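You operate a simulated robot arm through the tools that you are given. There is no shell and no other tool. Be economical: measure what you need, move in short steps, check, and stop when the job is done.

You run a simulated two-armed robot. Do the job below in one go: nothing can be reset, and whatever is moved stays where it is left.

JOB
Swap bar 4 in the blue holder for bar 3.
Fine: yellow clamp open first, closed again over the new bar; pass the new bar from hand to hand; old bar in the teal tray; both bars numbers up. Where these are worked on the way, their far stop is far enough and under half their travel is too little: yellow clamp knob of the bar holder.

It is judged by the outcome, as a careful person would: the job done as asked, and still so three seconds after it is handed in. It fails if anything else is knocked over, pushed out of place, dropped, spilled or broken.

ROBOT AND FRAMES
Two 7-joint arms with two-finger parallel grippers on one trunk, on a base that drives. Base frame: it is fixed to the floor where the robot stands at the start and does not move with it; the origin is under the middle of the robot, x ahead of it, y to its left, z up. Readings come in mm, degrees, newtons and seconds.
The left shoulder is at the start at [60, 143, 978], the right one opposite. With the tool pointing down near the work surface each hand reaches from about 320 to 740 mm from the robot's upright axis, wherever it stands, measured 20 degrees to its own side. Places, roughly: cradle of the blue bar holder [500, 100, 800]; yellow clamp knob of the bar holder [500, 100, 800]. Payload 1.57 kg a hand.
The TCP of each hand is the grasp point between the finger pads, 30 mm short of the fingertips. In the tool frame z runs along the fingers and y along their closing line. Largest opening 110 mm; finger width 24, thickness 12; the body of the gripper, 48 by 112 mm, starts 78 mm behind the TCP.
Orientation is that of the tool frame in the base frame, as a unit quaternion [x, y, z, w]. With the fingers straight down and closing along the base's y, the tool's x points along the base's -x, its y along +y and its z along -z.

CONTROLS
- The arms move only by the tool move_arm. It takes "left_deltas", "right_deltas" or both (then of equal length, played together; a hand with none holds still); each is a list of rows, each a list of 7 numbers: the gripper command, from -1 (shut) to 1 (fully open), values between in proportion, then the shift along the base's x, y, z in mm, then the turn, a rotation vector about the base's x, y, z in degrees. In form: [[grip, dx, dy, dz, wx, wy, wz], ...]. A call has 1 to 20 rows; each row is the pose to reach, as a shift and turn from the pose commanded when the call began. Each row takes 0.2 s and may step no farther than 50 mm and 8.6 degrees from the row before; otherwise, or with a gripper value out of range, the whole call is refused. A pose out of reach is approached as far as the arm can. The call stops where the force on the tool passes 50 N (or 10 N more than at its start, if that is more) or the arm is blocked; 0.2 s more then pass. The fingers move at their own pace (about 45 mm/s each) and stop on an object; they squeeze with about 41 N. The grip force told is the motor's: it shows also when the fingers shut on nothing. Time passes only in rows, and 0.2 s behind the last, so rows that repeat a pose let the fingers close. The reply holds the time, the measured pose of the TCP, the force on the tool along the base axes, the opening and the grip force, in the units named above and with some noise, with the torque about the TCP (base axes, N m) and any sound that the robot's microphone picked up.
- Cameras (640 x 400 px; columns grow to the right, rows downward): "scene" is now at [44.3, -3.1, 1584.7]; the picture's right is [-0.06, -1.00, 0.00], its down [-0.78, 0.05, -0.63] and it looks along [0.63, -0.04, -0.78] (base axes); focal length 266 px, centre (320, 200). "left" rides on the left gripper at [70, -16, -141] in its tool frame; the picture's right is [0.23, 0.97, 0.00], its down [-0.86, 0.20, -0.48] and it looks along [-0.47, 0.11, 0.88] (tool axes); focal length 222 px, centre (320, 200). "right" rides on the right gripper at [70, 16, -141] in its tool frame; the picture's right is [-0.23, 0.97, 0.00], its down [-0.86, -0.20, -0.48] and it looks along [-0.47, -0.11, 0.88] (tool axes); focal length 222 px, centre (320, 200). There is no depth. A picture from a camera that has moved, and an enlarged one, comes with that camera's place and axes in the base frame and with its lens.
- grab_frame(camera): a new picture of that camera. The clock stands still meanwhile.
- move_column(by): slides the trunk up (or, below 0, down) by that many mm; the arms and the scene camera ride with it, the base frame stays. It gives what a move gives, with no picture.
- roll_base(legs): drives the robot by 1 to 6 legs, each [ahead, left, turn to the left] in mm, mm and degrees, along the robot's own axes; the way and the turn of a leg run together, so that a leg with both is an arc; at most 1500 mm and 180 degrees a leg. The arms and the cameras ride along, it lands a little off, and it stops where it bumps. It gives what a move gives.
- aim_head(pan, tilt): turns the head with the scene camera to pan (to the left, within 86 degrees either way) and tilt (down, from -29 to 69), counted from straight ahead of the robot. It gives what a move gives.
- inspect(camera, box): a new picture of the part [left, top, right, bottom] of that camera's present view, enlarged. The clock stands still meanwhile.
- job_done(): hands the job in; it is judged then, once.

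Work in short steps. Places have to be worked out from the pictures, the camera data and where the tool is seen: move nearer, look again, correct. Check each grasp and each placing, and mend what went wrong. You have 120 turns and 88 pictures in all, those below and enlarged ones among them. Open the grippers and draw the arms clear of the work before you hand the job in, unless the task says otherwise; then end with one line.

The tools are called after "Emit:" as a command line: name --argument value ..., lists and objects as JSON in quotes. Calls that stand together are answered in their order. move_arm: Moves the arms, as the interface text tells. Its arguments: {"type":"object","properties":{"left_deltas":{"type":"array"},"right_deltas":{"type":"array"}},"required":[]} The other tools are called the same way: move_column (by) slides the trunk up or down; roll_base (legs) drives the base; aim_head (pan, tilt) turns the head that bears the scene camera; grab_frame (camera) takes a picture; inspect (camera, box) takes an enlarged picture of a part of a camera's view; job_done () hands the job in.

At the start:

```text
time: 0.0
left_eef_pos: [456.2, 306.3, 1101.5]
left_tcp_rot: [0.0, 1.0, 0.0, 0.0]
left_wrist_force: [-0.7, -0.3, -1.1]
left_moment: [0.05, 0.0, -0.02]
left_finger_gap: 110.2
left_grip_force: 0.1
right_eef_pos: [502.9, -177.8, 1158.5]
right_tcp_rot: [0.0, 1.0, 0.0, 0.001]
right_wrist_force: [-0.3, 0.0, -0.4]
right_moment: [0.01, -0.01, -0.01]
right_finger_gap: 109.7
right_grip_force: 0.1
trunk travel left (down, up): [-577.0, 13.0]
robot x, y, heading: [-0.7, -1.4, -0.0]
head pan, tilt: [-3.5, 51.0]
```

scene: 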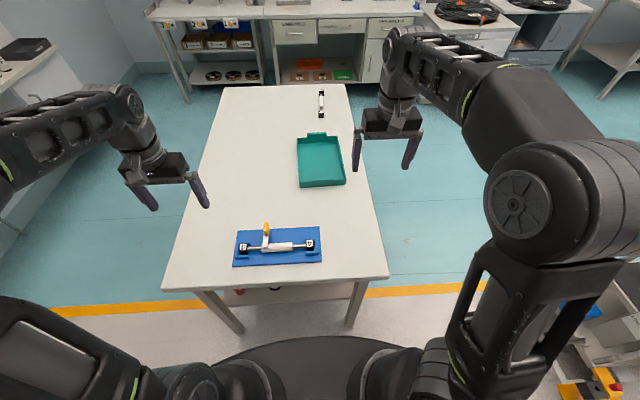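
right: 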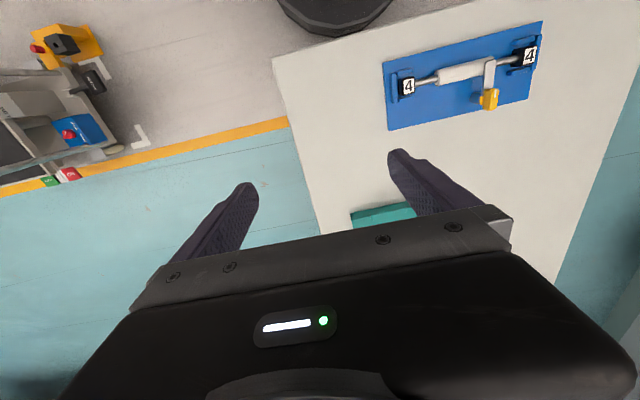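
left: 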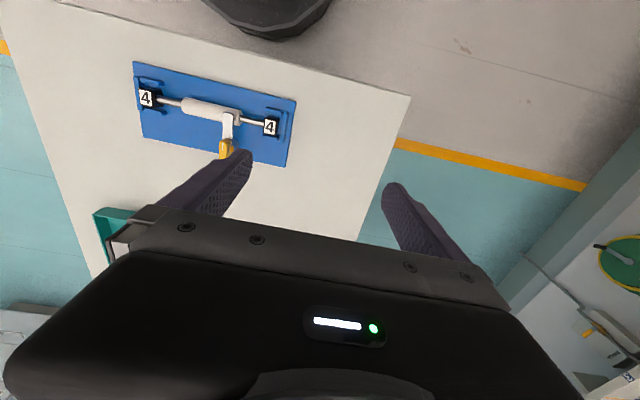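

The blue holder with bar 4 lies near the table's front edge; a bar lies at the far end, likely bar 3. I look closer at both.

Emit:
inspect --camera "scene" --box '[220, 210, 340, 285]'

Emit:
inspect --camera "scene" --box '[280, 80, 380, 200]'

Emit:
inspect --camera "right" --box '[370, 20, 560, 140]'

```text
5.33 times, centred on (280, 248) of scene
camera zoom: at [44.3, -3.1, 1584.7], right [-0.06, -1.0, 0.0], down [-0.78, 0.05, -0.63], along [0.63, -0.04, -0.78], focal length 1417 px, centre (533, -53)
```

zoom: 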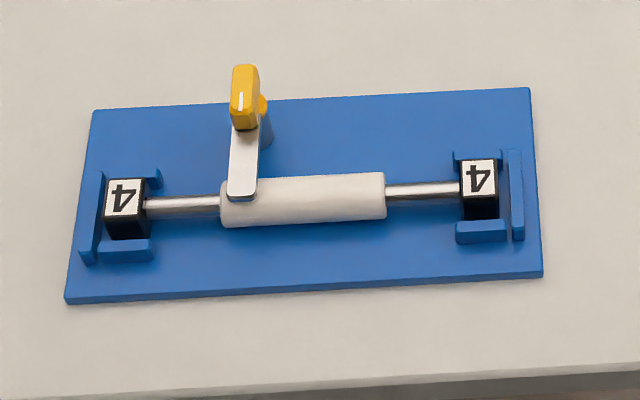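

```text
3.33 times, centred on (330, 140) of scene
camera zoom: at [44.3, -3.1, 1584.7], right [-0.06, -1.0, 0.0], down [-0.78, 0.05, -0.63], along [0.63, -0.04, -0.78], focal length 886 px, centre (287, 400)
```

zoom: 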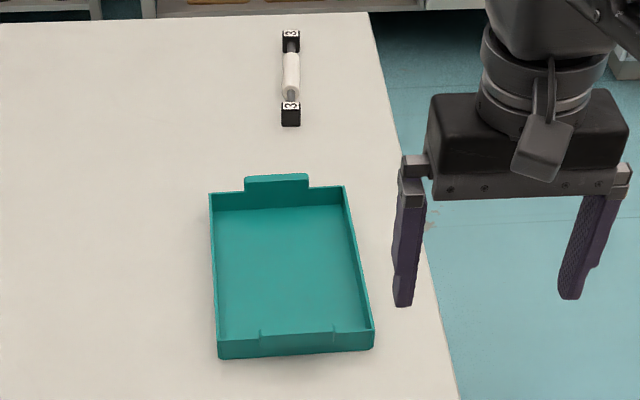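

```text
3.33 times, centred on (465, 80) of right
camera zoom: at [431.3, -161.0, 1299.5], right [0.23, 0.97, 0.0], down [0.85, -0.2, 0.48], along [0.47, -0.11, -0.88], focal length 740 px, centre (-163, 600)
```

zoom: 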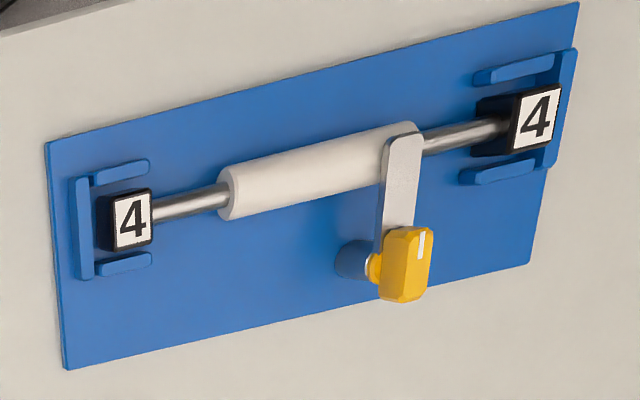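

Zoom renders sharply, so I look tightly at the clamp from two views, and turn to look at the aisle on the right.

Emit:
inspect --camera "scene" --box '[250, 215, 290, 240]'

Emit:
inspect --camera "left" --box '[200, 95, 264, 160]'

Emit:
inspect --camera "right" --box '[455, 40, 519, 120]'

Emit:
aim_head --pan -70 --tilt 35

Emit:
grab_frame --camera "scene"

```text
16.00 times, centred on (270, 228) of scene
camera zoom: at [44.3, -3.1, 1584.7], right [-0.06, -1.0, 0.0], down [-0.78, 0.05, -0.63], along [0.63, -0.04, -0.78], focal length 4250 px, centre (1120, -240)
```

zoom: 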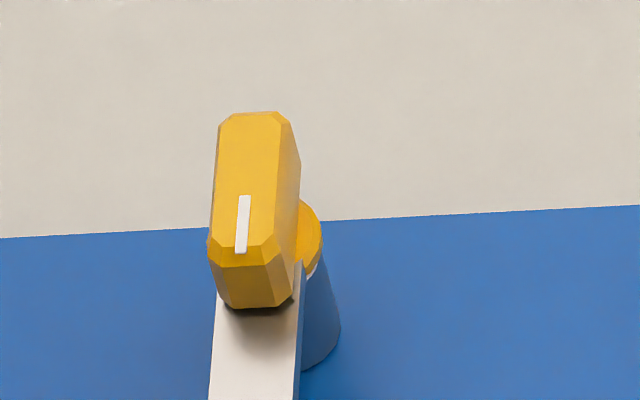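

```text
6.15 times, centred on (232, 128) of left
camera zoom: at [387.0, 290.0, 1243.3], right [-0.23, 0.97, 0.0], down [0.86, 0.2, 0.48], along [0.47, 0.11, -0.88], focal length 1367 px, centre (862, 646)
```

zoom: 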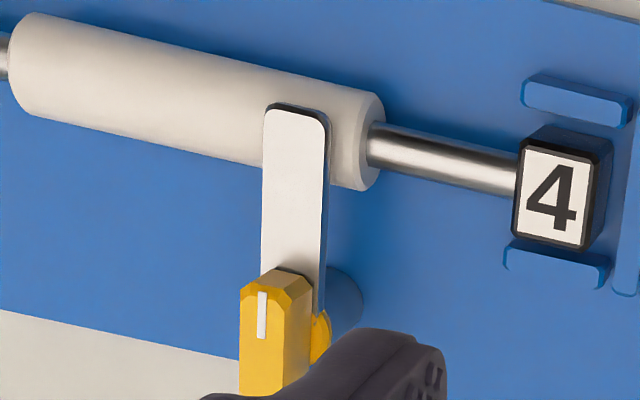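

```text
5.00 times, centred on (487, 80) of right
camera zoom: at [431.3, -161.0, 1299.5], right [0.23, 0.97, 0.0], down [0.85, -0.2, 0.48], along [0.47, -0.11, -0.88], focal length 1111 px, centre (-515, 800)
```

zoom: 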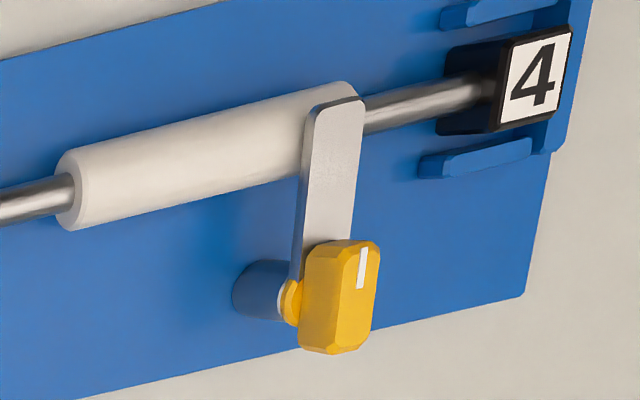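

```text
time: 1.4
left_eef_pos: [457.3, 307.9, 1102.0]
left_tcp_rot: [0.0, 1.0, 0.0, 0.0]
left_wrist_force: [0.6, -0.4, -0.5]
left_moment: [-0.01, 0.02, 0.01]
left_finger_gap: 110.0
left_grip_force: 0.1
right_eef_pos: [502.0, -176.0, 1156.9]
right_tcp_rot: [-0.002, 1.0, 0.0, 0.001]
right_wrist_force: [-0.9, 0.2, -0.3]
right_moment: [-0.05, 0.01, -0.01]
right_finger_gap: 109.8
right_grip_force: 0.0
trunk travel left (down, up): [-577.0, 13.0]
robot x, y, heading: [1.0, 0.1, 0.2]
head pan, tilt: [-70.0, 35.0]
```

```text
78 pictures are left
camera scene: at [-1.5, -81.2, 1607.8], right [-0.94, -0.34, 0.0], down [-0.2, 0.54, -0.82], along [0.28, -0.77, -0.57], focal length 266 px, centre (320, 200)
```

scene: 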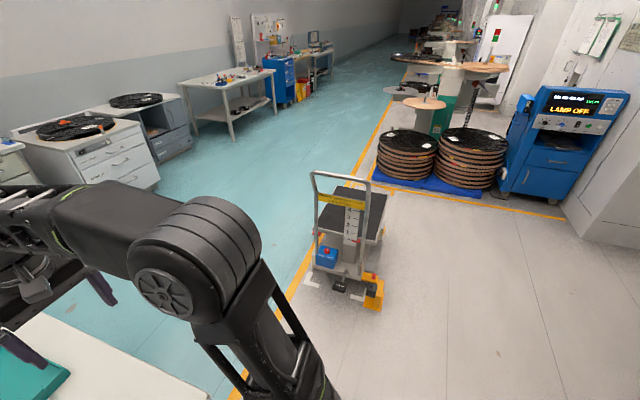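

The clamp knob is a wing on a vertical post near [537, 143, ~848] (stereo), its long side along x, with the lever below it over the bar. The aisle on the right is open up to a trolley. I bring the left hand above the knob, half open.

Emit:
move_arm --left_deltas '[[0.5, 15, -30, -30, 0, 0, 0], [0.1, 30, -60, -60, 0, 0, 0], [0.0, 45, -90, -90, 0, 0, 0], [0.0, 60, -120, -115, 0, 0, 0], [0.0, 72, -145, -140, 0, 0, 0], [0.0, 80, -164, -162, 0, 0, 0], [0.0, 80, -164, -162, 0, 0, 0]]'

Emit:
aim_head --pan 0 --tilt 51

Emit:
grab_frame --camera "left"

Emit:
inspect --camera "scene" --box '[220, 180, 320, 250]'

Emit:
inspect --camera "right" --box '[440, 20, 580, 150]'

```text
time: 3.0
left_eef_pos: [535.6, 141.5, 939.8]
left_tcp_rot: [-0.001, 1.0, 0.0, -0.001]
left_wrist_force: [-0.5, 0.2, -0.2]
left_moment: [-0.01, -0.01, 0.01]
left_finger_gap: 55.0
left_grip_force: 0.1
right_eef_pos: [502.9, -177.0, 1158.2]
right_tcp_rot: [0.0, 1.0, 0.0, 0.001]
right_wrist_force: [0.3, 0.2, -1.0]
right_moment: [0.02, -0.01, -0.01]
right_finger_gap: 110.0
right_grip_force: 0.0
trunk travel left (down, up): [-577.0, 13.0]
robot x, y, heading: [-2.8, -0.7, -0.0]
head pan, tilt: [-70.0, 35.0]
```

```text
time: 4.4
left_eef_pos: [536.2, 141.8, 940.6]
left_tcp_rot: [0.0, 1.0, 0.0, 0.0]
left_wrist_force: [-0.1, -0.4, 0.6]
left_moment: [-0.02, 0.01, 0.01]
left_finger_gap: 55.1
left_grip_force: 0.1
right_eef_pos: [502.8, -177.7, 1158.3]
right_tcp_rot: [0.0, 1.0, -0.001, 0.001]
right_wrist_force: [0.0, 0.2, -0.1]
right_moment: [-0.01, 0.02, 0.02]
right_finger_gap: 110.0
right_grip_force: 0.0
trunk travel left (down, up): [-577.0, 13.0]
robot x, y, heading: [-4.4, 1.6, 0.1]
head pan, tilt: [0.0, 51.0]
```

```text
77 pictures are left
camera left: at [466.8, 125.8, 1081.1], right [-0.23, 0.97, 0.0], down [0.86, 0.2, 0.48], along [0.47, 0.11, -0.88], focal length 222 px, centre (320, 200)
```

left: 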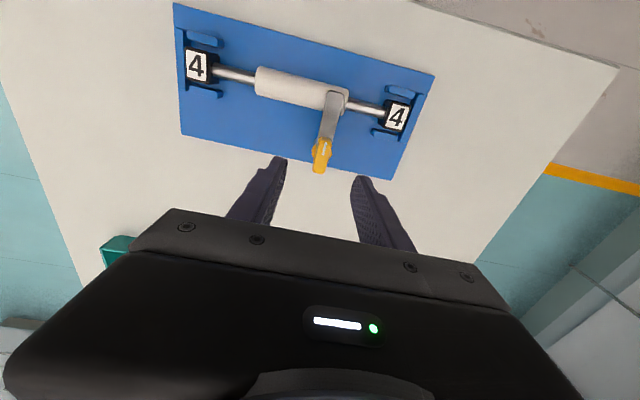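

```text
5.71 times, centred on (270, 215) of scene
camera zoom: at [44.5, 1.4, 1584.7], right [0.0, -1.0, 0.0], down [-0.78, 0.0, -0.63], along [0.63, 0.0, -0.78], focal length 1518 px, centre (606, 114)
```

zoom: 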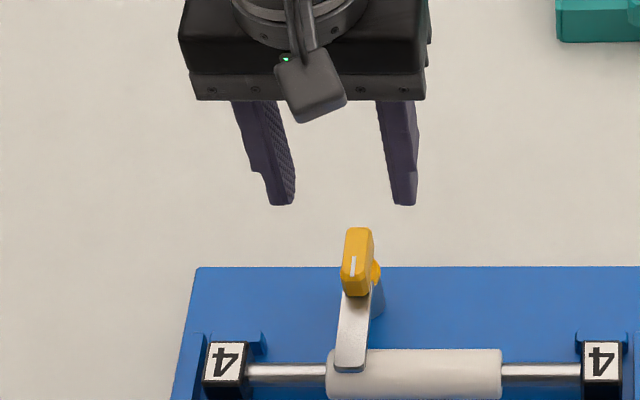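

```text
3.08 times, centred on (510, 85) of right
camera zoom: at [431.3, -161.1, 1299.5], right [0.23, 0.97, 0.0], down [0.85, -0.2, 0.48], along [0.47, -0.11, -0.88], focal length 684 px, centre (-265, 554)
```

zoom: 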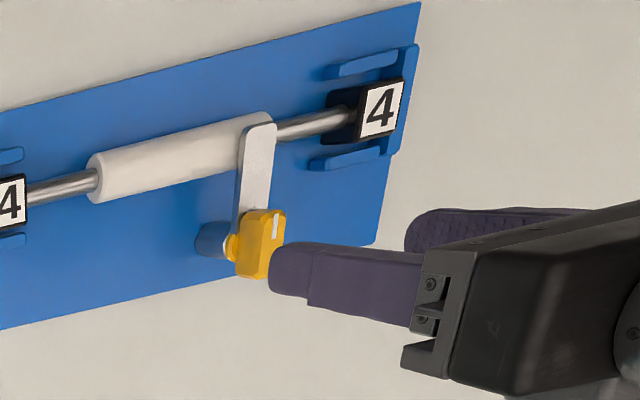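

Knob checks out at about [533, 141]; one tight look from above for axis and angle.

Emit:
inspect --camera "left" --box '[290, 80, 354, 180]'

```text
4.00 times, centred on (322, 130) of left
camera zoom: at [466.8, 125.8, 1081.1], right [-0.23, 0.97, 0.0], down [0.86, 0.2, 0.48], along [0.47, 0.11, -0.88], focal length 888 px, centre (312, 480)
```

zoom: 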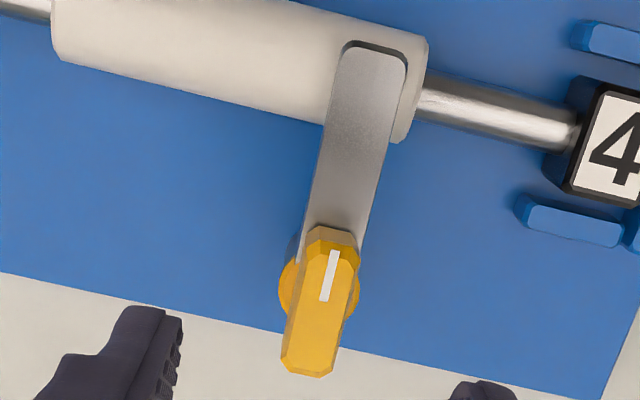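

Axis at about [539, 144], knob top z≈848. I descend so the fingertips reach z≈832 and close on the knob.

Emit:
move_arm --left_deltas '[[0.0, 2.5, 2, -30, 0, 0, 0], [-0.2, 2.5, 2, -55, 0, 0, 0], [-0.2, 2.5, 2, -79, 0, 0, 0], [-1, 2.5, 2, -79, 0, 0, 0], [-1, 2.5, 2, -79, 0, 0, 0], [-1, 2.5, 2, -79, 0, 0, 0], [-1, 2.5, 2, -79, 0, 0, 0]]'

Emit:
inspect --camera "scene" --box '[240, 190, 304, 250]'

```text
time: 6.0
left_eef_pos: [539.9, 144.8, 860.2]
left_tcp_rot: [0.001, 1.0, 0.001, 0.0]
left_wrist_force: [0.2, 3.1, 0.3]
left_moment: [0.06, -0.26, 0.01]
left_finger_gap: 14.7
left_grip_force: 31.0
right_eef_pos: [503.2, -176.7, 1158.3]
right_tcp_rot: [0.0, 1.0, 0.0, 0.001]
right_wrist_force: [0.5, -0.1, -0.9]
right_moment: [0.01, -0.01, 0.01]
right_finger_gap: 110.0
right_grip_force: 0.0
trunk travel left (down, up): [-577.0, 13.0]
robot x, y, heading: [0.0, -1.1, 0.1]
head pan, tilt: [0.0, 51.0]
```

```text
6.67 times, centred on (272, 220) of scene
camera zoom: at [44.4, 2.0, 1584.7], right [0.0, -1.0, 0.0], down [-0.78, 0.0, -0.63], along [0.63, 0.0, -0.78], focal length 1771 px, centre (640, 67)
```

zoom: 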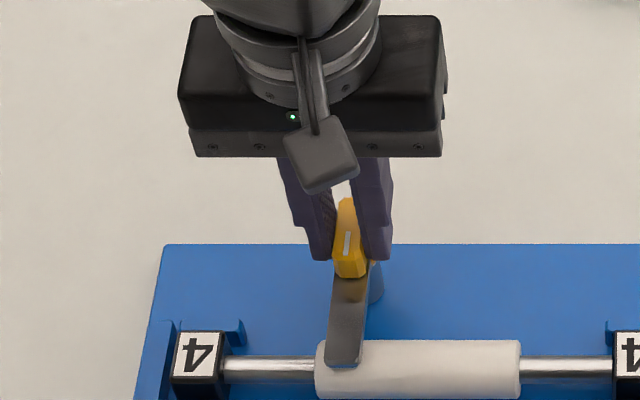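

Gripped (14.7 mm gap). I try a small turn (−16° about z), watching the torque.

Emit:
move_arm --left_deltas '[[-1, 0, 0, 0, 0, 0, -4], [-1, 0, 0, 0, 0, 0, -8], [-1, 0, 0, 0, 0, 0, -12], [-1, 0, 0, 0, 0, 0, -16]]'

Emit:
inspect --camera "scene" --box '[240, 190, 304, 250]'

```text
time: 7.0
left_eef_pos: [539.5, 145.1, 860.1]
left_tcp_rot: [0.14, 0.99, 0.001, 0.0]
left_wrist_force: [-0.5, 5.1, -1.7]
left_moment: [-0.16, -0.79, -0.02]
left_finger_gap: 14.6
left_grip_force: 30.6
right_eef_pos: [502.4, -178.0, 1158.1]
right_tcp_rot: [0.0, 1.0, 0.0, 0.001]
right_wrist_force: [0.1, 0.8, -1.3]
right_moment: [-0.01, 0.04, 0.02]
right_finger_gap: 109.9
right_grip_force: 0.0
trunk travel left (down, up): [-577.0, 13.0]
robot x, y, heading: [2.3, -2.1, -0.1]
head pan, tilt: [0.0, 51.0]
```

```text
6.67 times, centred on (272, 220) of scene
camera zoom: at [44.4, 2.3, 1584.7], right [0.0, -1.0, 0.0], down [-0.78, 0.0, -0.63], along [0.63, 0.0, -0.78], focal length 1771 px, centre (640, 67)
```

zoom: 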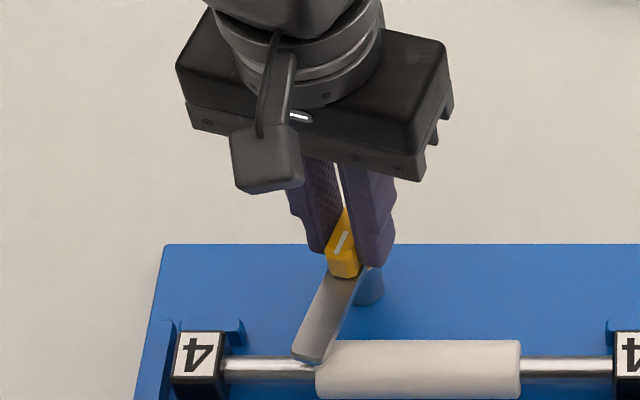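

The lever swings freely that way. I continue toward the stop.

Emit:
move_arm --left_deltas '[[-1, 0, 0, 0, 0, 0, -8], [-1, 0, 0, 0, 0, 0, -16], [-1, 0, 0, 0, 0, 0, -24], [-1, 0, 0, 0, 0, 0, -32], [-1, 0, 0, 0, 0, 0, -40], [-1, 0, 0, 0, 0, 0, -48], [-1, 0, 0, 0, 0, 0, -56], [-1, 0, 0, 0, 0, 0, -64], [-1, 0, 0, 0, 0, 0, -72]]'

Emit:
inspect --camera "scene" --box '[230, 190, 304, 250]'

```text
time: 9.0
left_eef_pos: [539.3, 145.3, 860.9]
left_tcp_rot: [0.695, 0.719, -0.001, 0.0]
left_wrist_force: [3.2, 8.9, -4.2]
left_moment: [0.92, -0.02, 0.01]
left_finger_gap: 14.7
left_grip_force: 31.1
right_eef_pos: [502.8, -176.3, 1158.0]
right_tcp_rot: [-0.001, 1.0, 0.0, 0.001]
right_wrist_force: [0.2, 0.2, 0.2]
right_moment: [0.02, 0.01, 0.02]
right_finger_gap: 109.9
right_grip_force: 0.0
trunk travel left (down, up): [-577.0, 13.0]
robot x, y, heading: [-0.4, 5.5, 0.3]
head pan, tilt: [0.0, 51.0]
```

```text
6.67 times, centred on (267, 220) of scene
camera zoom: at [45.2, 2.7, 1584.7], right [0.0, -1.0, 0.0], down [-0.78, 0.0, -0.63], along [0.63, 0.0, -0.78], focal length 1771 px, centre (673, 67)
```

zoom: 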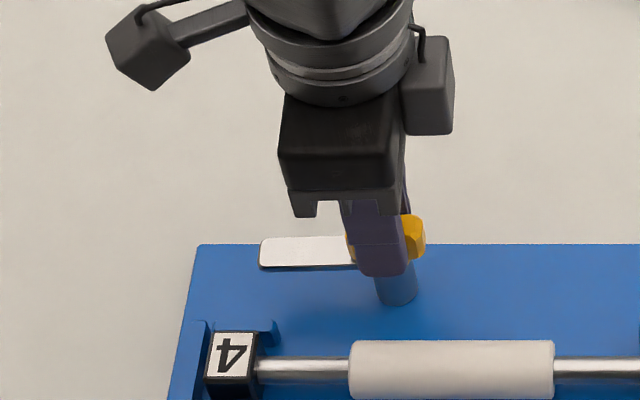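

Lever is at ~88° with no stop felt; I go on a few degrees to feel for it.

Emit:
move_arm --left_deltas '[[-1, 0, 0, 0, 0, 0, -4], [-1, 0, 0, 0, 0, 0, -8], [-1, 0, 0, 0, 0, 0, -12]]'

Emit:
inspect --camera "scene" --box '[230, 190, 304, 250]'

```text
time: 9.8
left_eef_pos: [539.2, 143.0, 859.6]
left_tcp_rot: [0.766, 0.642, -0.001, 0.001]
left_wrist_force: [2.9, -0.2, -2.5]
left_moment: [-0.19, -0.01, 0.62]
left_finger_gap: 19.0
left_grip_force: 33.5
right_eef_pos: [503.4, -177.7, 1156.3]
right_tcp_rot: [0.0, 1.0, -0.001, 0.0]
right_wrist_force: [-0.4, 0.0, -0.1]
right_moment: [-0.01, 0.0, 0.01]
right_finger_gap: 109.7
right_grip_force: 0.1
trunk travel left (down, up): [-577.0, 13.0]
robot x, y, heading: [1.0, -0.8, 0.1]
head pan, tilt: [0.0, 51.0]
```

```text
6.67 times, centred on (267, 220) of scene
camera zoom: at [45.5, 1.5, 1584.7], right [0.0, -1.0, 0.0], down [-0.78, 0.0, -0.63], along [0.63, 0.0, -0.78], focal length 1771 px, centre (673, 67)
```

zoom: 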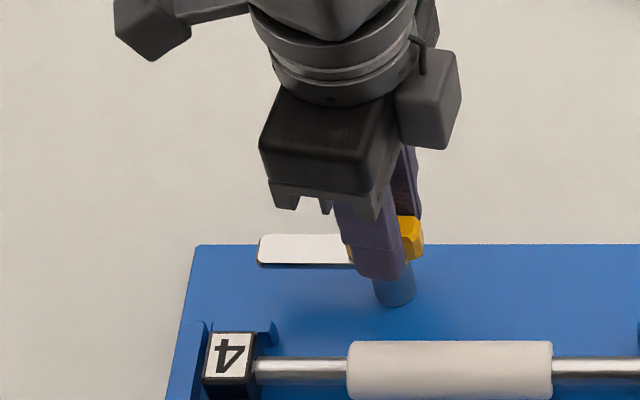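

The stop is at ~90° (torque rose). I back off to relieve it, open and lift.

Emit:
move_arm --left_deltas '[[-1, 0, 0, 0, 0, 0, 5], [-1, 0, 0, 0, 0, 0, 10], [-0.6, 0, 0, 0, 0, 0, 10], [-0.3, 0, 0, 0, 0, 0, 10], [-0.3, 0, 0, 0, 0, 0, 10], [-0.3, 0, 0, 40, 0, 0, 10], [-0.3, 0, 0, 85, 0, 0, 10], [0.0, -25, -10, 110, 0, 0, 10], [0.0, -45, -20, 130, 0, 0, 10]]'

Emit:
inspect --camera "scene" --box '[220, 210, 340, 285]'

Emit:
grab_frame --camera "left"

Emit:
inspect --camera "right" --box '[370, 20, 560, 140]'

```text
time: 11.8
left_eef_pos: [493.8, 124.3, 990.8]
left_tcp_rot: [0.707, 0.707, 0.0, 0.0]
left_wrist_force: [-0.6, 1.0, 0.2]
left_moment: [0.01, -0.02, 0.05]
left_finger_gap: 54.9
left_grip_force: 0.0
right_eef_pos: [501.7, -177.7, 1157.6]
right_tcp_rot: [0.0, 1.0, 0.0, 0.001]
right_wrist_force: [-0.5, -0.2, 0.3]
right_moment: [-0.01, -0.04, -0.01]
right_finger_gap: 110.1
right_grip_force: 0.1
trunk travel left (down, up): [-577.0, 13.0]
robot x, y, heading: [2.0, -3.0, -0.1]
head pan, tilt: [0.0, 51.0]
```

```text
5.33 times, centred on (280, 248) of scene
camera zoom: at [44.0, 1.3, 1584.7], right [0.0, -1.0, 0.0], down [-0.78, 0.0, -0.63], along [0.63, 0.0, -0.78], focal length 1417 px, centre (533, -53)
```

zoom: 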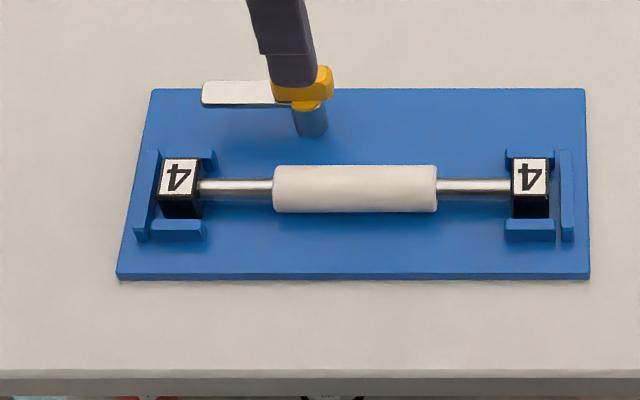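

```text
68 pictures are left
camera left: at [477.6, 194.2, 1133.0], right [0.97, 0.23, 0.0], down [0.2, -0.86, 0.48], along [0.11, -0.47, -0.88], focal length 222 px, centre (320, 200)
```

left: 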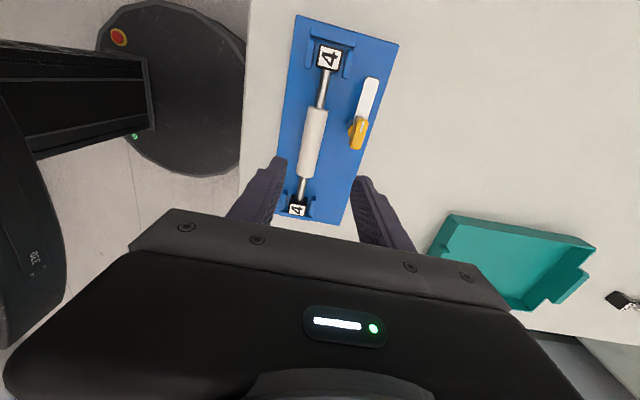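

```text
3.33 times, centred on (465, 80) of right
camera zoom: at [430.9, -161.2, 1299.6], right [0.23, 0.97, 0.0], down [0.85, -0.2, 0.48], along [0.47, -0.11, -0.88], focal length 740 px, centre (-163, 600)
```

zoom: 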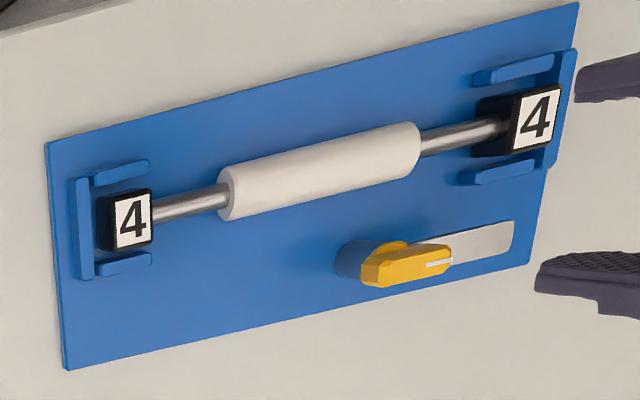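

Clamp is open at its stop. Bar 4: centre about [484, 110, 804] along y, sleeve y 60–161, Ø≈28. I descend with the left hand over its middle and grip.

Emit:
move_arm --left_deltas '[[-0.2, -10, -14.5, -40, 0, 0, 0], [-0.2, -10, -14.5, -80, 0, 0, 0], [-0.2, -10, -14.5, -120, 0, 0, 0], [-0.2, -10, -14.5, -150, 0, 0, 0], [-0.2, -10, -14.5, -168, 0, 0, 0], [-0.2, -10, -14.5, -168, 0, 0, 0]]'

Emit:
inspect --camera "scene" --box '[220, 190, 340, 285]'

Emit:
inspect --camera "right" --box '[370, 20, 560, 140]'

```text
time: 13.2
left_eef_pos: [484.2, 110.7, 823.3]
left_tcp_rot: [0.707, 0.707, 0.0, 0.0]
left_wrist_force: [-0.2, -0.3, 0.5]
left_moment: [0.0, -0.03, -0.02]
left_finger_gap: 44.0
left_grip_force: 0.1
right_eef_pos: [503.3, -178.2, 1158.6]
right_tcp_rot: [0.0, 1.0, 0.0, 0.001]
right_wrist_force: [0.4, 0.1, 0.3]
right_moment: [0.0, 0.02, 0.03]
right_finger_gap: 109.9
right_grip_force: 0.2
trunk travel left (down, up): [-577.0, 13.0]
robot x, y, heading: [-3.0, -2.8, -0.2]
head pan, tilt: [0.0, 51.0]
```

```text
4.21 times, centred on (280, 238) of scene
camera zoom: at [44.3, 1.5, 1584.7], right [0.0, -1.0, 0.0], down [-0.78, 0.0, -0.63], along [0.63, 0.0, -0.78], focal length 1118 px, centre (488, 42)
```

zoom: 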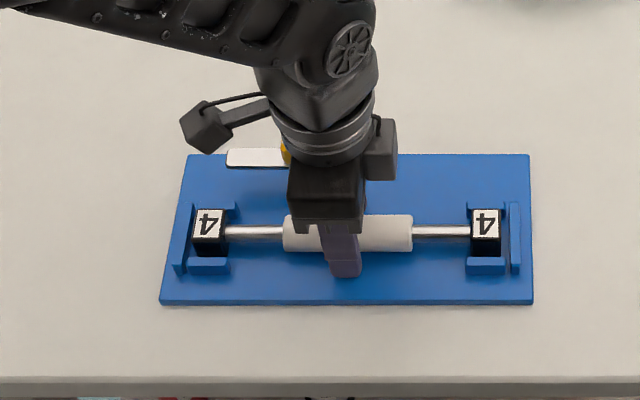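

```text
3.33 times, centred on (465, 80) of right
camera zoom: at [431.2, -161.0, 1299.5], right [0.23, 0.97, 0.0], down [0.85, -0.2, 0.48], along [0.47, -0.11, -0.88], focal length 740 px, centre (-163, 600)
```

zoom: 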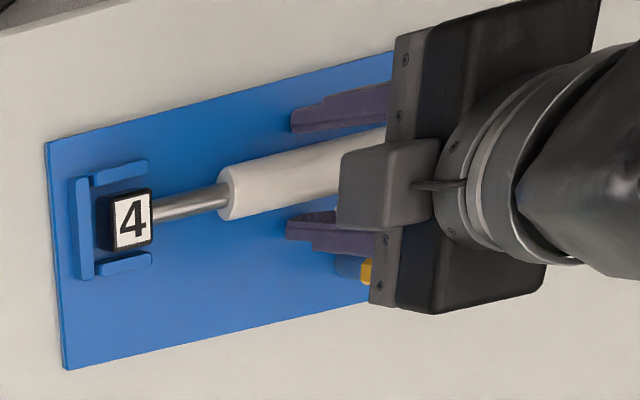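

Fingers straddle the sleeve cleanly. I close and lift a little to check.

Emit:
move_arm --left_deltas '[[-1, 0, 0, 0, 0, 0, 0], [-1, 0, 0, 0, 0, 0, 0], [-1, 0, 0, 0, 0, 0, 0], [-1, 0, 0, 0, 0, 0, 0], [-1, 0, 0, 20, 0, 0, 0], [-1, 0, 0, 50, 0, 0, 0], [-1, 0, 0, 90, 0, 0, 0], [-1, 0, 0, 130, 0, 0, 0]]'

Emit:
inspect --camera "scene" --box '[200, 130, 360, 285]'

```text
time: 15.0
left_eef_pos: [483.2, 109.9, 953.4]
left_tcp_rot: [0.707, 0.707, 0.0, -0.001]
left_wrist_force: [0.6, 0.1, -2.5]
left_moment: [-0.01, -0.05, 0.73]
left_finger_gap: 27.0
left_grip_force: 37.6
right_eef_pos: [502.5, -177.6, 1158.2]
right_tcp_rot: [0.001, 1.0, 0.001, 0.0]
right_wrist_force: [-0.2, 0.3, 0.4]
right_moment: [-0.02, 0.01, -0.02]
right_finger_gap: 110.0
right_grip_force: 0.0
trunk travel left (down, up): [-577.0, 13.0]
robot x, y, heading: [-0.3, 0.0, -0.0]
head pan, tilt: [0.0, 51.0]
```

```text
2.58 times, centred on (280, 208) of scene
camera zoom: at [44.1, 1.5, 1584.7], right [0.0, -1.0, 0.0], down [-0.78, 0.0, -0.63], along [0.63, 0.0, -0.78], focal length 686 px, centre (423, 181)
```

zoom: 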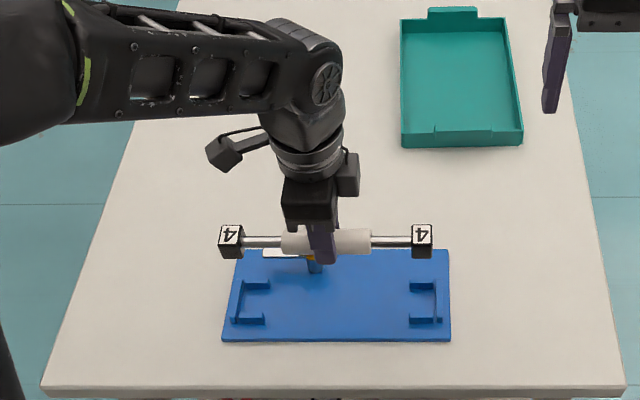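

Bar 4 is held level, numbers up. The tray is at roughly [905, −58] and bar 3 at [1365, −93], so I drive to the table's right side (about [1060, −650]) and turn left 90° to face it.

Emit:
roll_base --legs '[[-60, 0, 0], [0, -650, 0], [1120, 0, 0]]'

Emit:
aim_head --pan 70 --tilt 45

Emit:
grab_frame --camera "scene"

```text
time: 24.5
left_eef_pos: [1546.0, -541.6, 952.2]
left_tcp_rot: [0.709, 0.705, 0.0, 0.0]
left_wrist_force: [0.4, -0.6, -2.4]
left_moment: [0.03, 0.04, -0.01]
left_finger_gap: 27.5
left_grip_force: 37.7
right_eef_pos: [1564.1, -828.2, 1156.3]
right_tcp_rot: [0.002, 1.0, 0.001, -0.001]
right_wrist_force: [0.2, -0.8, -0.6]
right_moment: [-0.01, 0.01, 0.02]
right_finger_gap: 109.9
right_grip_force: 0.0
trunk travel left (down, up): [-577.0, 13.0]
robot x, y, heading: [1061.7, -648.1, -0.2]
head pan, tilt: [0.0, 51.0]
```

```text
time: 25.9
left_eef_pos: [1546.3, -541.6, 952.1]
left_tcp_rot: [0.708, 0.706, 0.0, 0.0]
left_wrist_force: [-0.2, 0.2, -2.7]
left_moment: [-0.05, 0.01, -0.01]
left_finger_gap: 27.5
left_grip_force: 37.9
right_eef_pos: [1563.5, -829.2, 1157.7]
right_tcp_rot: [0.001, 1.0, 0.0, 0.001]
right_wrist_force: [-0.7, -0.1, -0.3]
right_moment: [0.0, -0.01, -0.05]
right_finger_gap: 109.6
right_grip_force: 0.1
trunk travel left (down, up): [-577.0, 13.0]
robot x, y, heading: [1064.7, -652.2, -0.3]
head pan, tilt: [70.0, 45.0]
```

```text
63 pictures are left
camera scene: at [1058.6, -570.9, 1592.9], right [0.94, -0.35, 0.0], down [-0.24, -0.66, -0.71], along [0.24, 0.66, -0.71], focal length 266 px, centre (320, 200)
```

scene: 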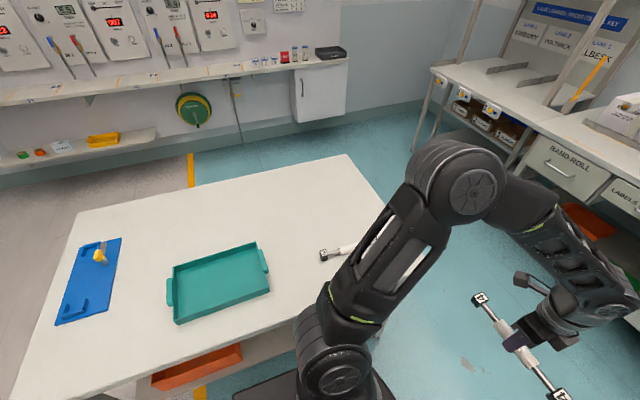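

Clear to turn in place; all held items are well above the table. I turn left 90°.

Emit:
roll_base --legs '[[0, 0, 90]]'

Emit:
aim_head --pan 0 --tilt 51

Emit:
grab_frame --camera "scene"

```text
time: 30.1
left_eef_pos: [953.4, -163.6, 952.5]
left_tcp_rot: [0.001, 1.0, 0.0, -0.001]
left_wrist_force: [-0.2, -0.5, -2.5]
left_moment: [0.0, -0.04, -0.02]
left_finger_gap: 27.6
left_grip_force: 38.2
right_eef_pos: [1241.0, -147.4, 1156.6]
right_tcp_rot: [-0.705, 0.709, 0.001, 0.0]
right_wrist_force: [-0.3, 0.1, 0.0]
right_moment: [0.0, -0.03, -0.02]
right_finger_gap: 110.1
right_grip_force: 0.0
trunk travel left (down, up): [-577.0, 13.0]
robot x, y, heading: [1063.9, -645.9, 89.7]
head pan, tilt: [70.0, 45.0]
```

```text
time: 31.5
left_eef_pos: [954.7, -164.8, 952.8]
left_tcp_rot: [0.001, 1.0, 0.0, 0.001]
left_wrist_force: [0.2, 0.4, -2.1]
left_moment: [0.01, 0.04, -0.02]
left_finger_gap: 27.3
left_grip_force: 38.1
right_eef_pos: [1241.7, -146.2, 1159.3]
right_tcp_rot: [-0.706, 0.708, 0.001, 0.0]
right_wrist_force: [-0.8, -0.5, 0.9]
right_moment: [-0.01, 0.02, 0.0]
right_finger_gap: 109.9
right_grip_force: 0.0
trunk travel left (down, up): [-577.0, 13.0]
robot x, y, heading: [1060.6, -650.9, 89.9]
head pan, tilt: [0.0, 51.0]
```

```text
62 pictures are left
camera scene: at [1060.2, -600.9, 1584.7], right [1.0, 0.0, 0.0], down [0.0, -0.78, -0.63], along [0.0, 0.63, -0.78], focal length 266 px, centre (320, 200)
```

scene: 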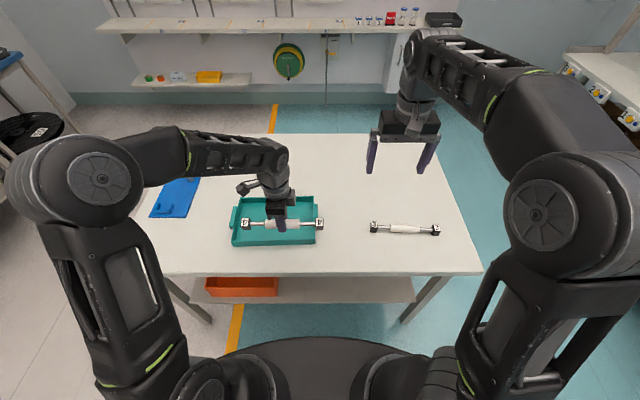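

Now facing the table with both in reach. I zoom on the tray and on bar 3.

Emit:
inspect --camera "scene" --box '[225, 185, 335, 255]'

Emit:
inspect --camera "scene" --box '[360, 205, 450, 250]'

```text
5.71 times, centred on (280, 220) of scene
camera zoom: at [1060.2, -600.9, 1584.7], right [1.0, 0.0, 0.0], down [0.0, -0.78, -0.63], along [0.0, 0.63, -0.78], focal length 1518 px, centre (549, 86)
```

zoom: 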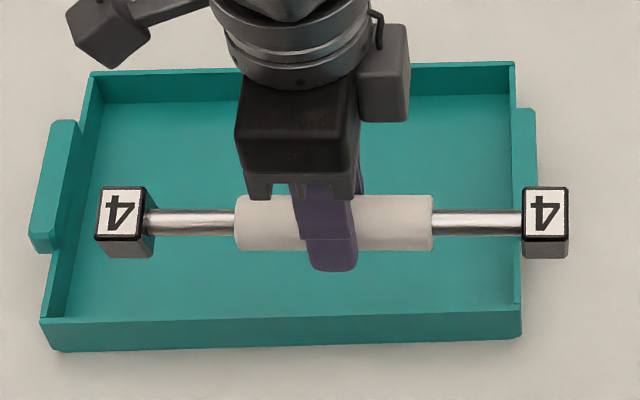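

```text
7.11 times, centred on (405, 228) of scene
camera zoom: at [1060.2, -600.9, 1584.7], right [1.0, 0.0, 0.0], down [0.0, -0.78, -0.63], along [0.0, 0.63, -0.78], focal length 1889 px, centre (-284, 4)
```

zoom: 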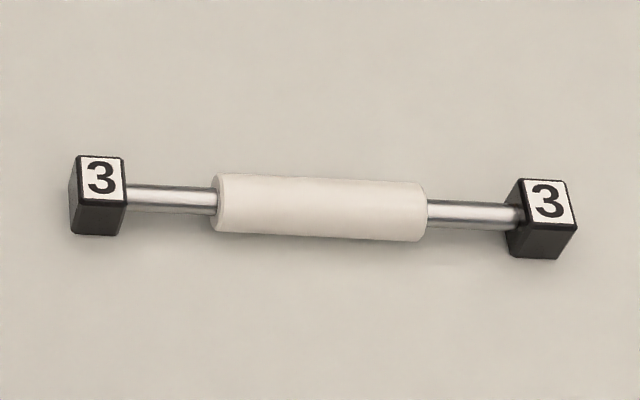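

Tray centre ≈ [902, −57] (outer 277×186, tilted ~2°). Bar 4's centre is ~3 mm left of the TCP. I move the left hand over the tray and down to just above its floor.

Emit:
move_arm --left_deltas '[[-1, -20, 35, 0, 0, 0, 1], [-1, -40, 75, 0, 0, 0, 2], [-1, -50, 107, 0, 0, 0, 2], [-1, -50, 107, -40, 0, 0, 2], [-1, -50, 107, -80, 0, 0, 2], [-1, -50, 107, -110, 0, 0, 2], [-1, -50, 107, -110, 0, 0, 2]]'

Emit:
inspect --camera "scene" --box '[225, 175, 335, 255]'

```text
time: 33.1
left_eef_pos: [906.1, -57.0, 844.0]
left_tcp_rot: [-0.016, 1.0, 0.0, 0.0]
left_wrist_force: [-0.5, 0.1, -2.1]
left_moment: [0.01, 0.0, -0.01]
left_finger_gap: 27.6
left_grip_force: 37.5
right_eef_pos: [1242.2, -147.0, 1158.0]
right_tcp_rot: [-0.705, 0.709, 0.001, 0.001]
right_wrist_force: [-0.1, -0.5, -0.6]
right_moment: [0.02, -0.01, 0.0]
right_finger_gap: 110.0
right_grip_force: 0.1
trunk travel left (down, up): [-577.0, 13.0]
robot x, y, heading: [1063.2, -650.5, 89.6]
head pan, tilt: [0.0, 51.0]
```

```text
5.00 times, centred on (280, 215) of scene
camera zoom: at [1060.2, -601.0, 1584.7], right [1.0, 0.0, 0.0], down [0.0, -0.78, -0.63], along [0.0, 0.63, -0.78], focal length 1328 px, centre (520, 125)
```

zoom: 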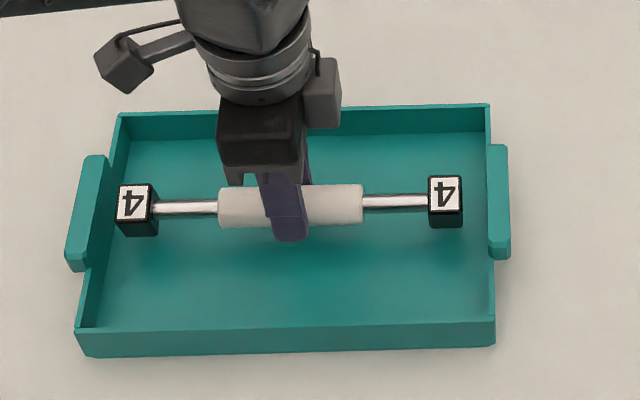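

Well centred. I lower in small steps toward the floor.

Emit:
move_arm --left_deltas '[[-1, 0, 0, -12, 0, 0, 0], [-1, 0, 0, -20, 0, 0, 0], [-1, 0, 0, -24, 0, 0, 0], [-1, 0, 0, -26, 0, 0, 0]]'

Emit:
inspect --camera "scene" --box '[225, 175, 335, 255]'

```text
time: 34.1
left_eef_pos: [905.3, -57.5, 817.8]
left_tcp_rot: [-0.016, 1.0, 0.002, -0.001]
left_wrist_force: [-1.3, 2.9, 20.9]
left_moment: [0.23, -0.19, 0.6]
left_finger_gap: 27.7
left_grip_force: 37.9
right_eef_pos: [1242.6, -147.3, 1159.1]
right_tcp_rot: [-0.705, 0.709, 0.001, 0.0]
right_wrist_force: [0.6, 0.1, -0.4]
right_moment: [0.01, 0.02, 0.0]
right_finger_gap: 110.2
right_grip_force: 0.1
trunk travel left (down, up): [-577.0, 13.0]
robot x, y, heading: [1069.2, -649.7, 89.9]
head pan, tilt: [0.0, 51.0]
```

```text
5.00 times, centred on (280, 215) of scene
camera zoom: at [1060.7, -602.0, 1584.7], right [1.0, 0.0, 0.0], down [0.0, -0.78, -0.63], along [0.0, 0.63, -0.78], focal length 1328 px, centre (520, 125)
```

zoom: 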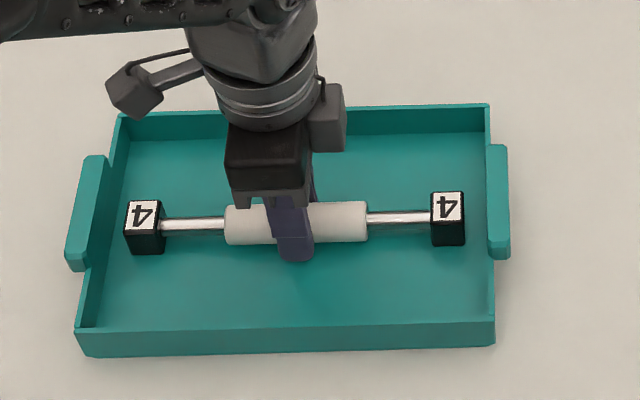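

Contact on the floor (21 N). I ease up 1 mm, open and rise.

Emit:
move_arm --left_deltas '[[-1, 0, 0, 1, 0, 0, 0], [-0.5, 0, 0, 1, 0, 0, 0], [-0.2, 0, 0, 1, 0, 0, 0], [-0.2, 0, 0, 1, 0, 0, 0], [-0.2, 0, 0, 30, 0, 0, 0], [-0.2, 0, 0, 70, 0, 0, 0], [0.0, 0, 0, 115, 0, 0, 0], [0.0, 0, 0, 160, 0, 0, 0]]'

Emit:
inspect --camera "scene" --box '[225, 175, 335, 255]'

```text
time: 35.9
left_eef_pos: [904.5, -56.9, 976.0]
left_tcp_rot: [-0.016, 1.0, 0.0, 0.0]
left_wrist_force: [0.2, -0.3, 0.2]
left_moment: [-0.06, -0.02, 0.03]
left_finger_gap: 55.2
left_grip_force: 0.0
right_eef_pos: [1241.3, -148.0, 1158.3]
right_tcp_rot: [-0.706, 0.709, 0.0, 0.001]
right_wrist_force: [-0.5, -0.4, -0.3]
right_moment: [0.03, 0.02, 0.01]
right_finger_gap: 110.0
right_grip_force: 0.0
trunk travel left (down, up): [-577.0, 13.0]
robot x, y, heading: [1062.0, -648.6, 89.9]
head pan, tilt: [0.0, 51.0]
```

```text
5.00 times, centred on (280, 215) of scene
camera zoom: at [1060.5, -601.7, 1584.7], right [1.0, 0.0, 0.0], down [0.0, -0.78, -0.63], along [0.0, 0.63, -0.78], focal length 1328 px, centre (520, 125)
```

zoom: 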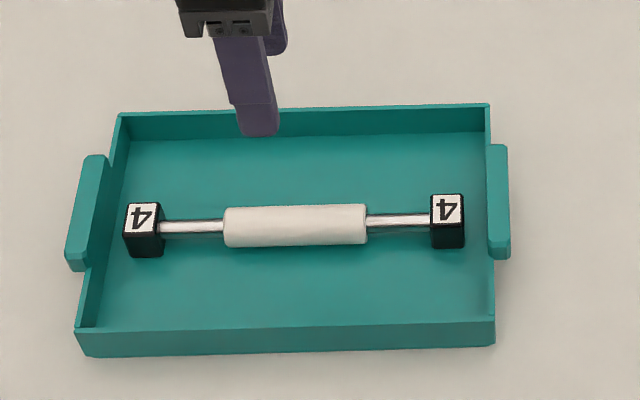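

Bar 4 rests in the tray, numbers up. Bar 3's centre is ≈ [1358, −88], turned −3.5°. Left hand withdraws aside; the right hand turns its closing line across the bar and goes above the bar's right rod (x≈1430), leaving the sleeve for the left hand.

Emit:
move_arm --right_deltas '[[0.8, 17, 5, -15, 0, 0, 7.85], [0.6, 34, 10, -35, 0, 0, 15.7], [0.4, 51, 15, -55, 0, 0, 23.6], [0.2, 68, 20, -80, 0, 0, 31.4], [0, 86, 25, -105, 0, 0, 39.3], [0, 103, 30, -130, 0, 0, 47.1], [-0.2, 120, 35, -155, 0, 0, 55], [-0.2, 137, 40, -180, 0, 0, 62.8], [-0.2, 154, 45, -200, 0, 0, 70.7], [-0.2, 171, 50, -220, 0, 0, 78.5], [-0.2, 188.5, 55, -238, 0, 0, 86.4], [-0.2, 188.5, 55, -238, 0, 0, 86.4]]' --left_deltas '[[0, -10, 0, 10, 0, 0, 0], [0, -20, 0, 20, 0, 0, 0], [0, -30, 0, 30, 0, 0, 0], [0, -40, 0, 40, 0, 0, 0], [0, -50, 0, 50, 0, 0, 0], [0, -60, 0, 60, 0, 0, 0], [0, -60, 0, 60, 0, 0, 0], [0, -60, 0, 60, 0, 0, 0], [0, -60, 0, 60, 0, 0, 0], [0, -60, 0, 60, 0, 0, 0], [0, -60, 0, 60, 0, 0, 0], [0, -60, 0, 60, 0, 0, 0]]'

Emit:
grab_frame --camera "scene"

Emit:
grab_frame --camera "right"

```text
time: 38.5
left_eef_pos: [844.0, -57.0, 1035.5]
left_tcp_rot: [-0.015, 1.0, 0.0, 0.0]
left_wrist_force: [0.8, 0.9, 0.4]
left_moment: [0.03, 0.02, -0.02]
left_finger_gap: 54.8
left_grip_force: 0.1
right_eef_pos: [1429.0, -91.5, 919.3]
right_tcp_rot: [0.999, -0.033, -0.001, 0.0]
right_wrist_force: [-0.9, -0.4, 0.3]
right_moment: [0.01, -0.01, 0.0]
right_finger_gap: 44.2
right_grip_force: 0.0
trunk travel left (down, up): [-577.0, 13.0]
robot x, y, heading: [1060.7, -647.0, 89.7]
head pan, tilt: [0.0, 51.0]
```

```text
56 pictures are left
camera scene: at [1059.9, -601.4, 1584.7], right [1.0, 0.0, 0.0], down [0.0, -0.78, -0.63], along [0.0, 0.63, -0.78], focal length 266 px, centre (320, 200)
```

scene: 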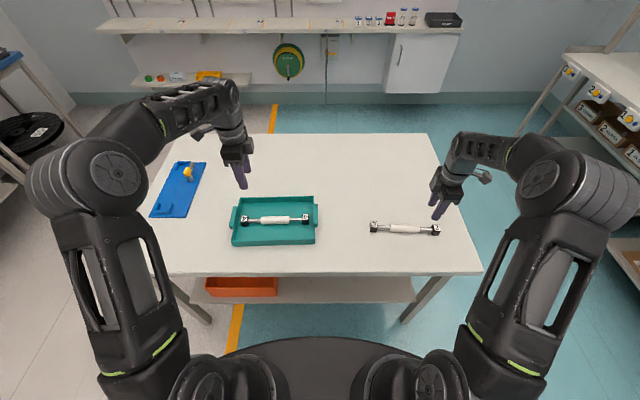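

```text
55 pictures are left
camera right: at [1496.7, -112.9, 1061.6], right [-0.29, -0.96, 0.0], down [-0.84, 0.25, 0.48], along [-0.46, 0.14, -0.88], focal length 222 px, centre (320, 200)
```

right: 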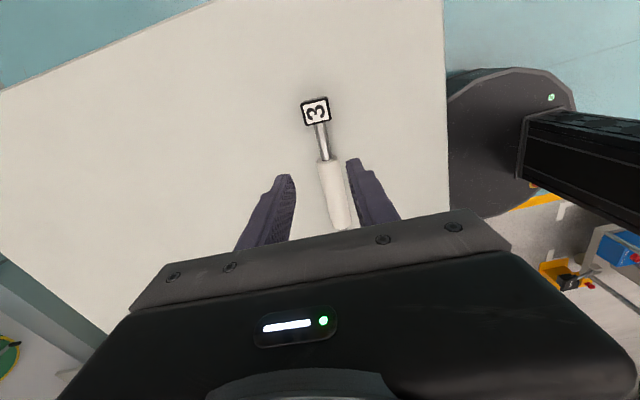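

Aligned within a couple of mm. I descend to z≈813, and grip the rod.

Emit:
move_arm --right_deltas '[[-0.2, 1, -2, -35, 0, 0, -0.5], [-0.2, 1, -2, -70, 0, 0, -0.5], [-0.2, 1, -2, -95, 0, 0, -0.5], [-0.2, 1, -2, -106, 0, 0, -0.5], [-0.2, 1, -2, -106, 0, 0, -0.5]]'

Emit:
inspect --camera "scene" --box '[360, 195, 460, 250]'

Emit:
grab_frame --camera "right"

```text
time: 39.7
left_eef_pos: [844.5, -56.8, 1035.1]
left_tcp_rot: [-0.016, 1.0, 0.001, 0.001]
left_wrist_force: [-0.2, -0.6, -1.4]
left_moment: [0.02, 0.0, -0.01]
left_finger_gap: 54.7
left_grip_force: 0.1
right_eef_pos: [1430.3, -93.9, 813.9]
right_tcp_rot: [0.999, -0.038, -0.001, 0.0]
right_wrist_force: [-0.2, -0.2, -0.3]
right_moment: [0.04, -0.01, -0.02]
right_finger_gap: 43.9
right_grip_force: 0.2
trunk travel left (down, up): [-577.0, 13.0]
robot x, y, heading: [1065.1, -649.7, 89.8]
head pan, tilt: [0.0, 51.0]
```

```text
6.40 times, centred on (410, 222) of scene
camera zoom: at [1060.3, -601.1, 1584.7], right [1.0, 0.0, 0.0], down [0.0, -0.78, -0.63], along [0.0, 0.63, -0.78], focal length 1700 px, centre (-256, 56)
```

zoom: 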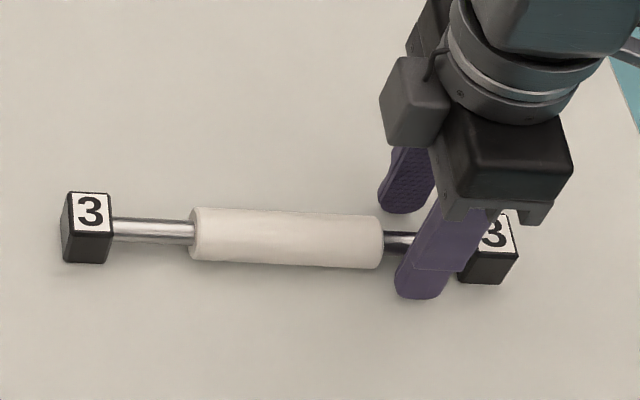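

```text
53 pictures are left
camera right: at [1497.8, -114.6, 956.0], right [-0.3, -0.95, 0.0], down [-0.84, 0.26, 0.48], along [-0.46, 0.14, -0.88], focal length 222 px, centre (320, 200)
```

right: 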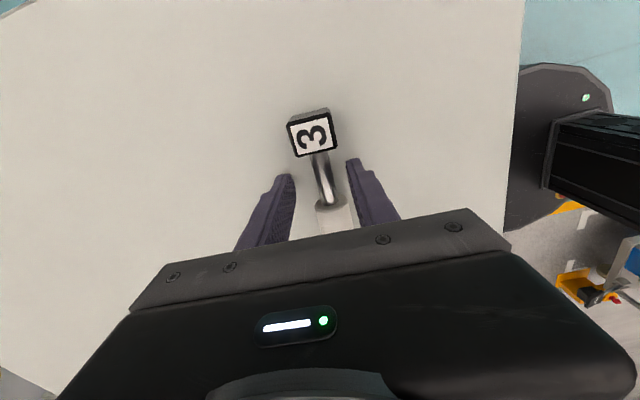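

The fingers straddle the rod between sleeve and block. I close and lift 40 mm, then check.

Emit:
move_arm --right_deltas '[[-1, 0, 0, 0, 0, 0, 0], [-1, 0, 0, 0, 0, 0, 0], [-1, 0, 0, 0, 0, 0, 0], [-1, 0, 0, 0, 0, 0, 0], [-1, 0, 0, 0, 0, 0, 0], [-1, 0, 0, 8, 0, 0, 0], [-1, 0, 0, 20, 0, 0, 0], [-1, 0, 0, 40, 0, 0, 0]]'

Emit:
inspect --camera "scene" --box '[360, 185, 470, 250]'

```text
time: 41.5
left_eef_pos: [844.3, -56.7, 1036.1]
left_tcp_rot: [-0.015, 1.0, 0.0, 0.0]
left_wrist_force: [0.5, 0.1, -0.1]
left_moment: [0.0, -0.01, -0.03]
left_finger_gap: 54.8
left_grip_force: 0.0
right_eef_pos: [1431.3, -94.9, 854.6]
right_tcp_rot: [0.999, -0.037, -0.001, 0.001]
right_wrist_force: [0.1, 0.4, -2.6]
right_moment: [-0.01, -0.19, 0.01]
right_finger_gap: 13.2
right_grip_force: 30.6
trunk travel left (down, up): [-577.0, 13.0]
robot x, y, heading: [1065.4, -645.2, 90.2]
head pan, tilt: [0.0, 51.0]
```

```text
5.82 times, centred on (415, 218) of scene
camera zoom: at [1060.3, -601.3, 1584.7], right [1.0, 0.0, 0.0], down [0.0, -0.78, -0.63], along [0.0, 0.63, -0.78], focal length 1546 px, centre (-233, 98)
```

zoom: 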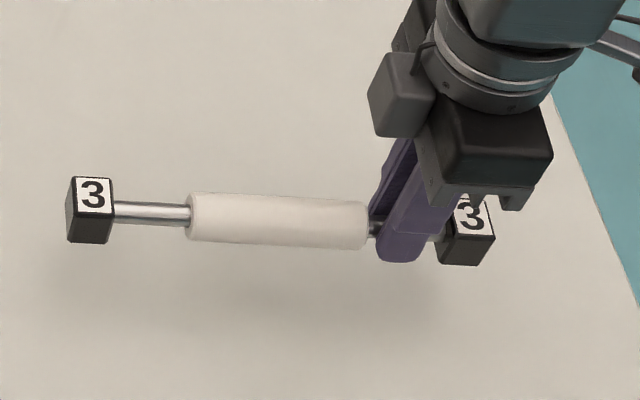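

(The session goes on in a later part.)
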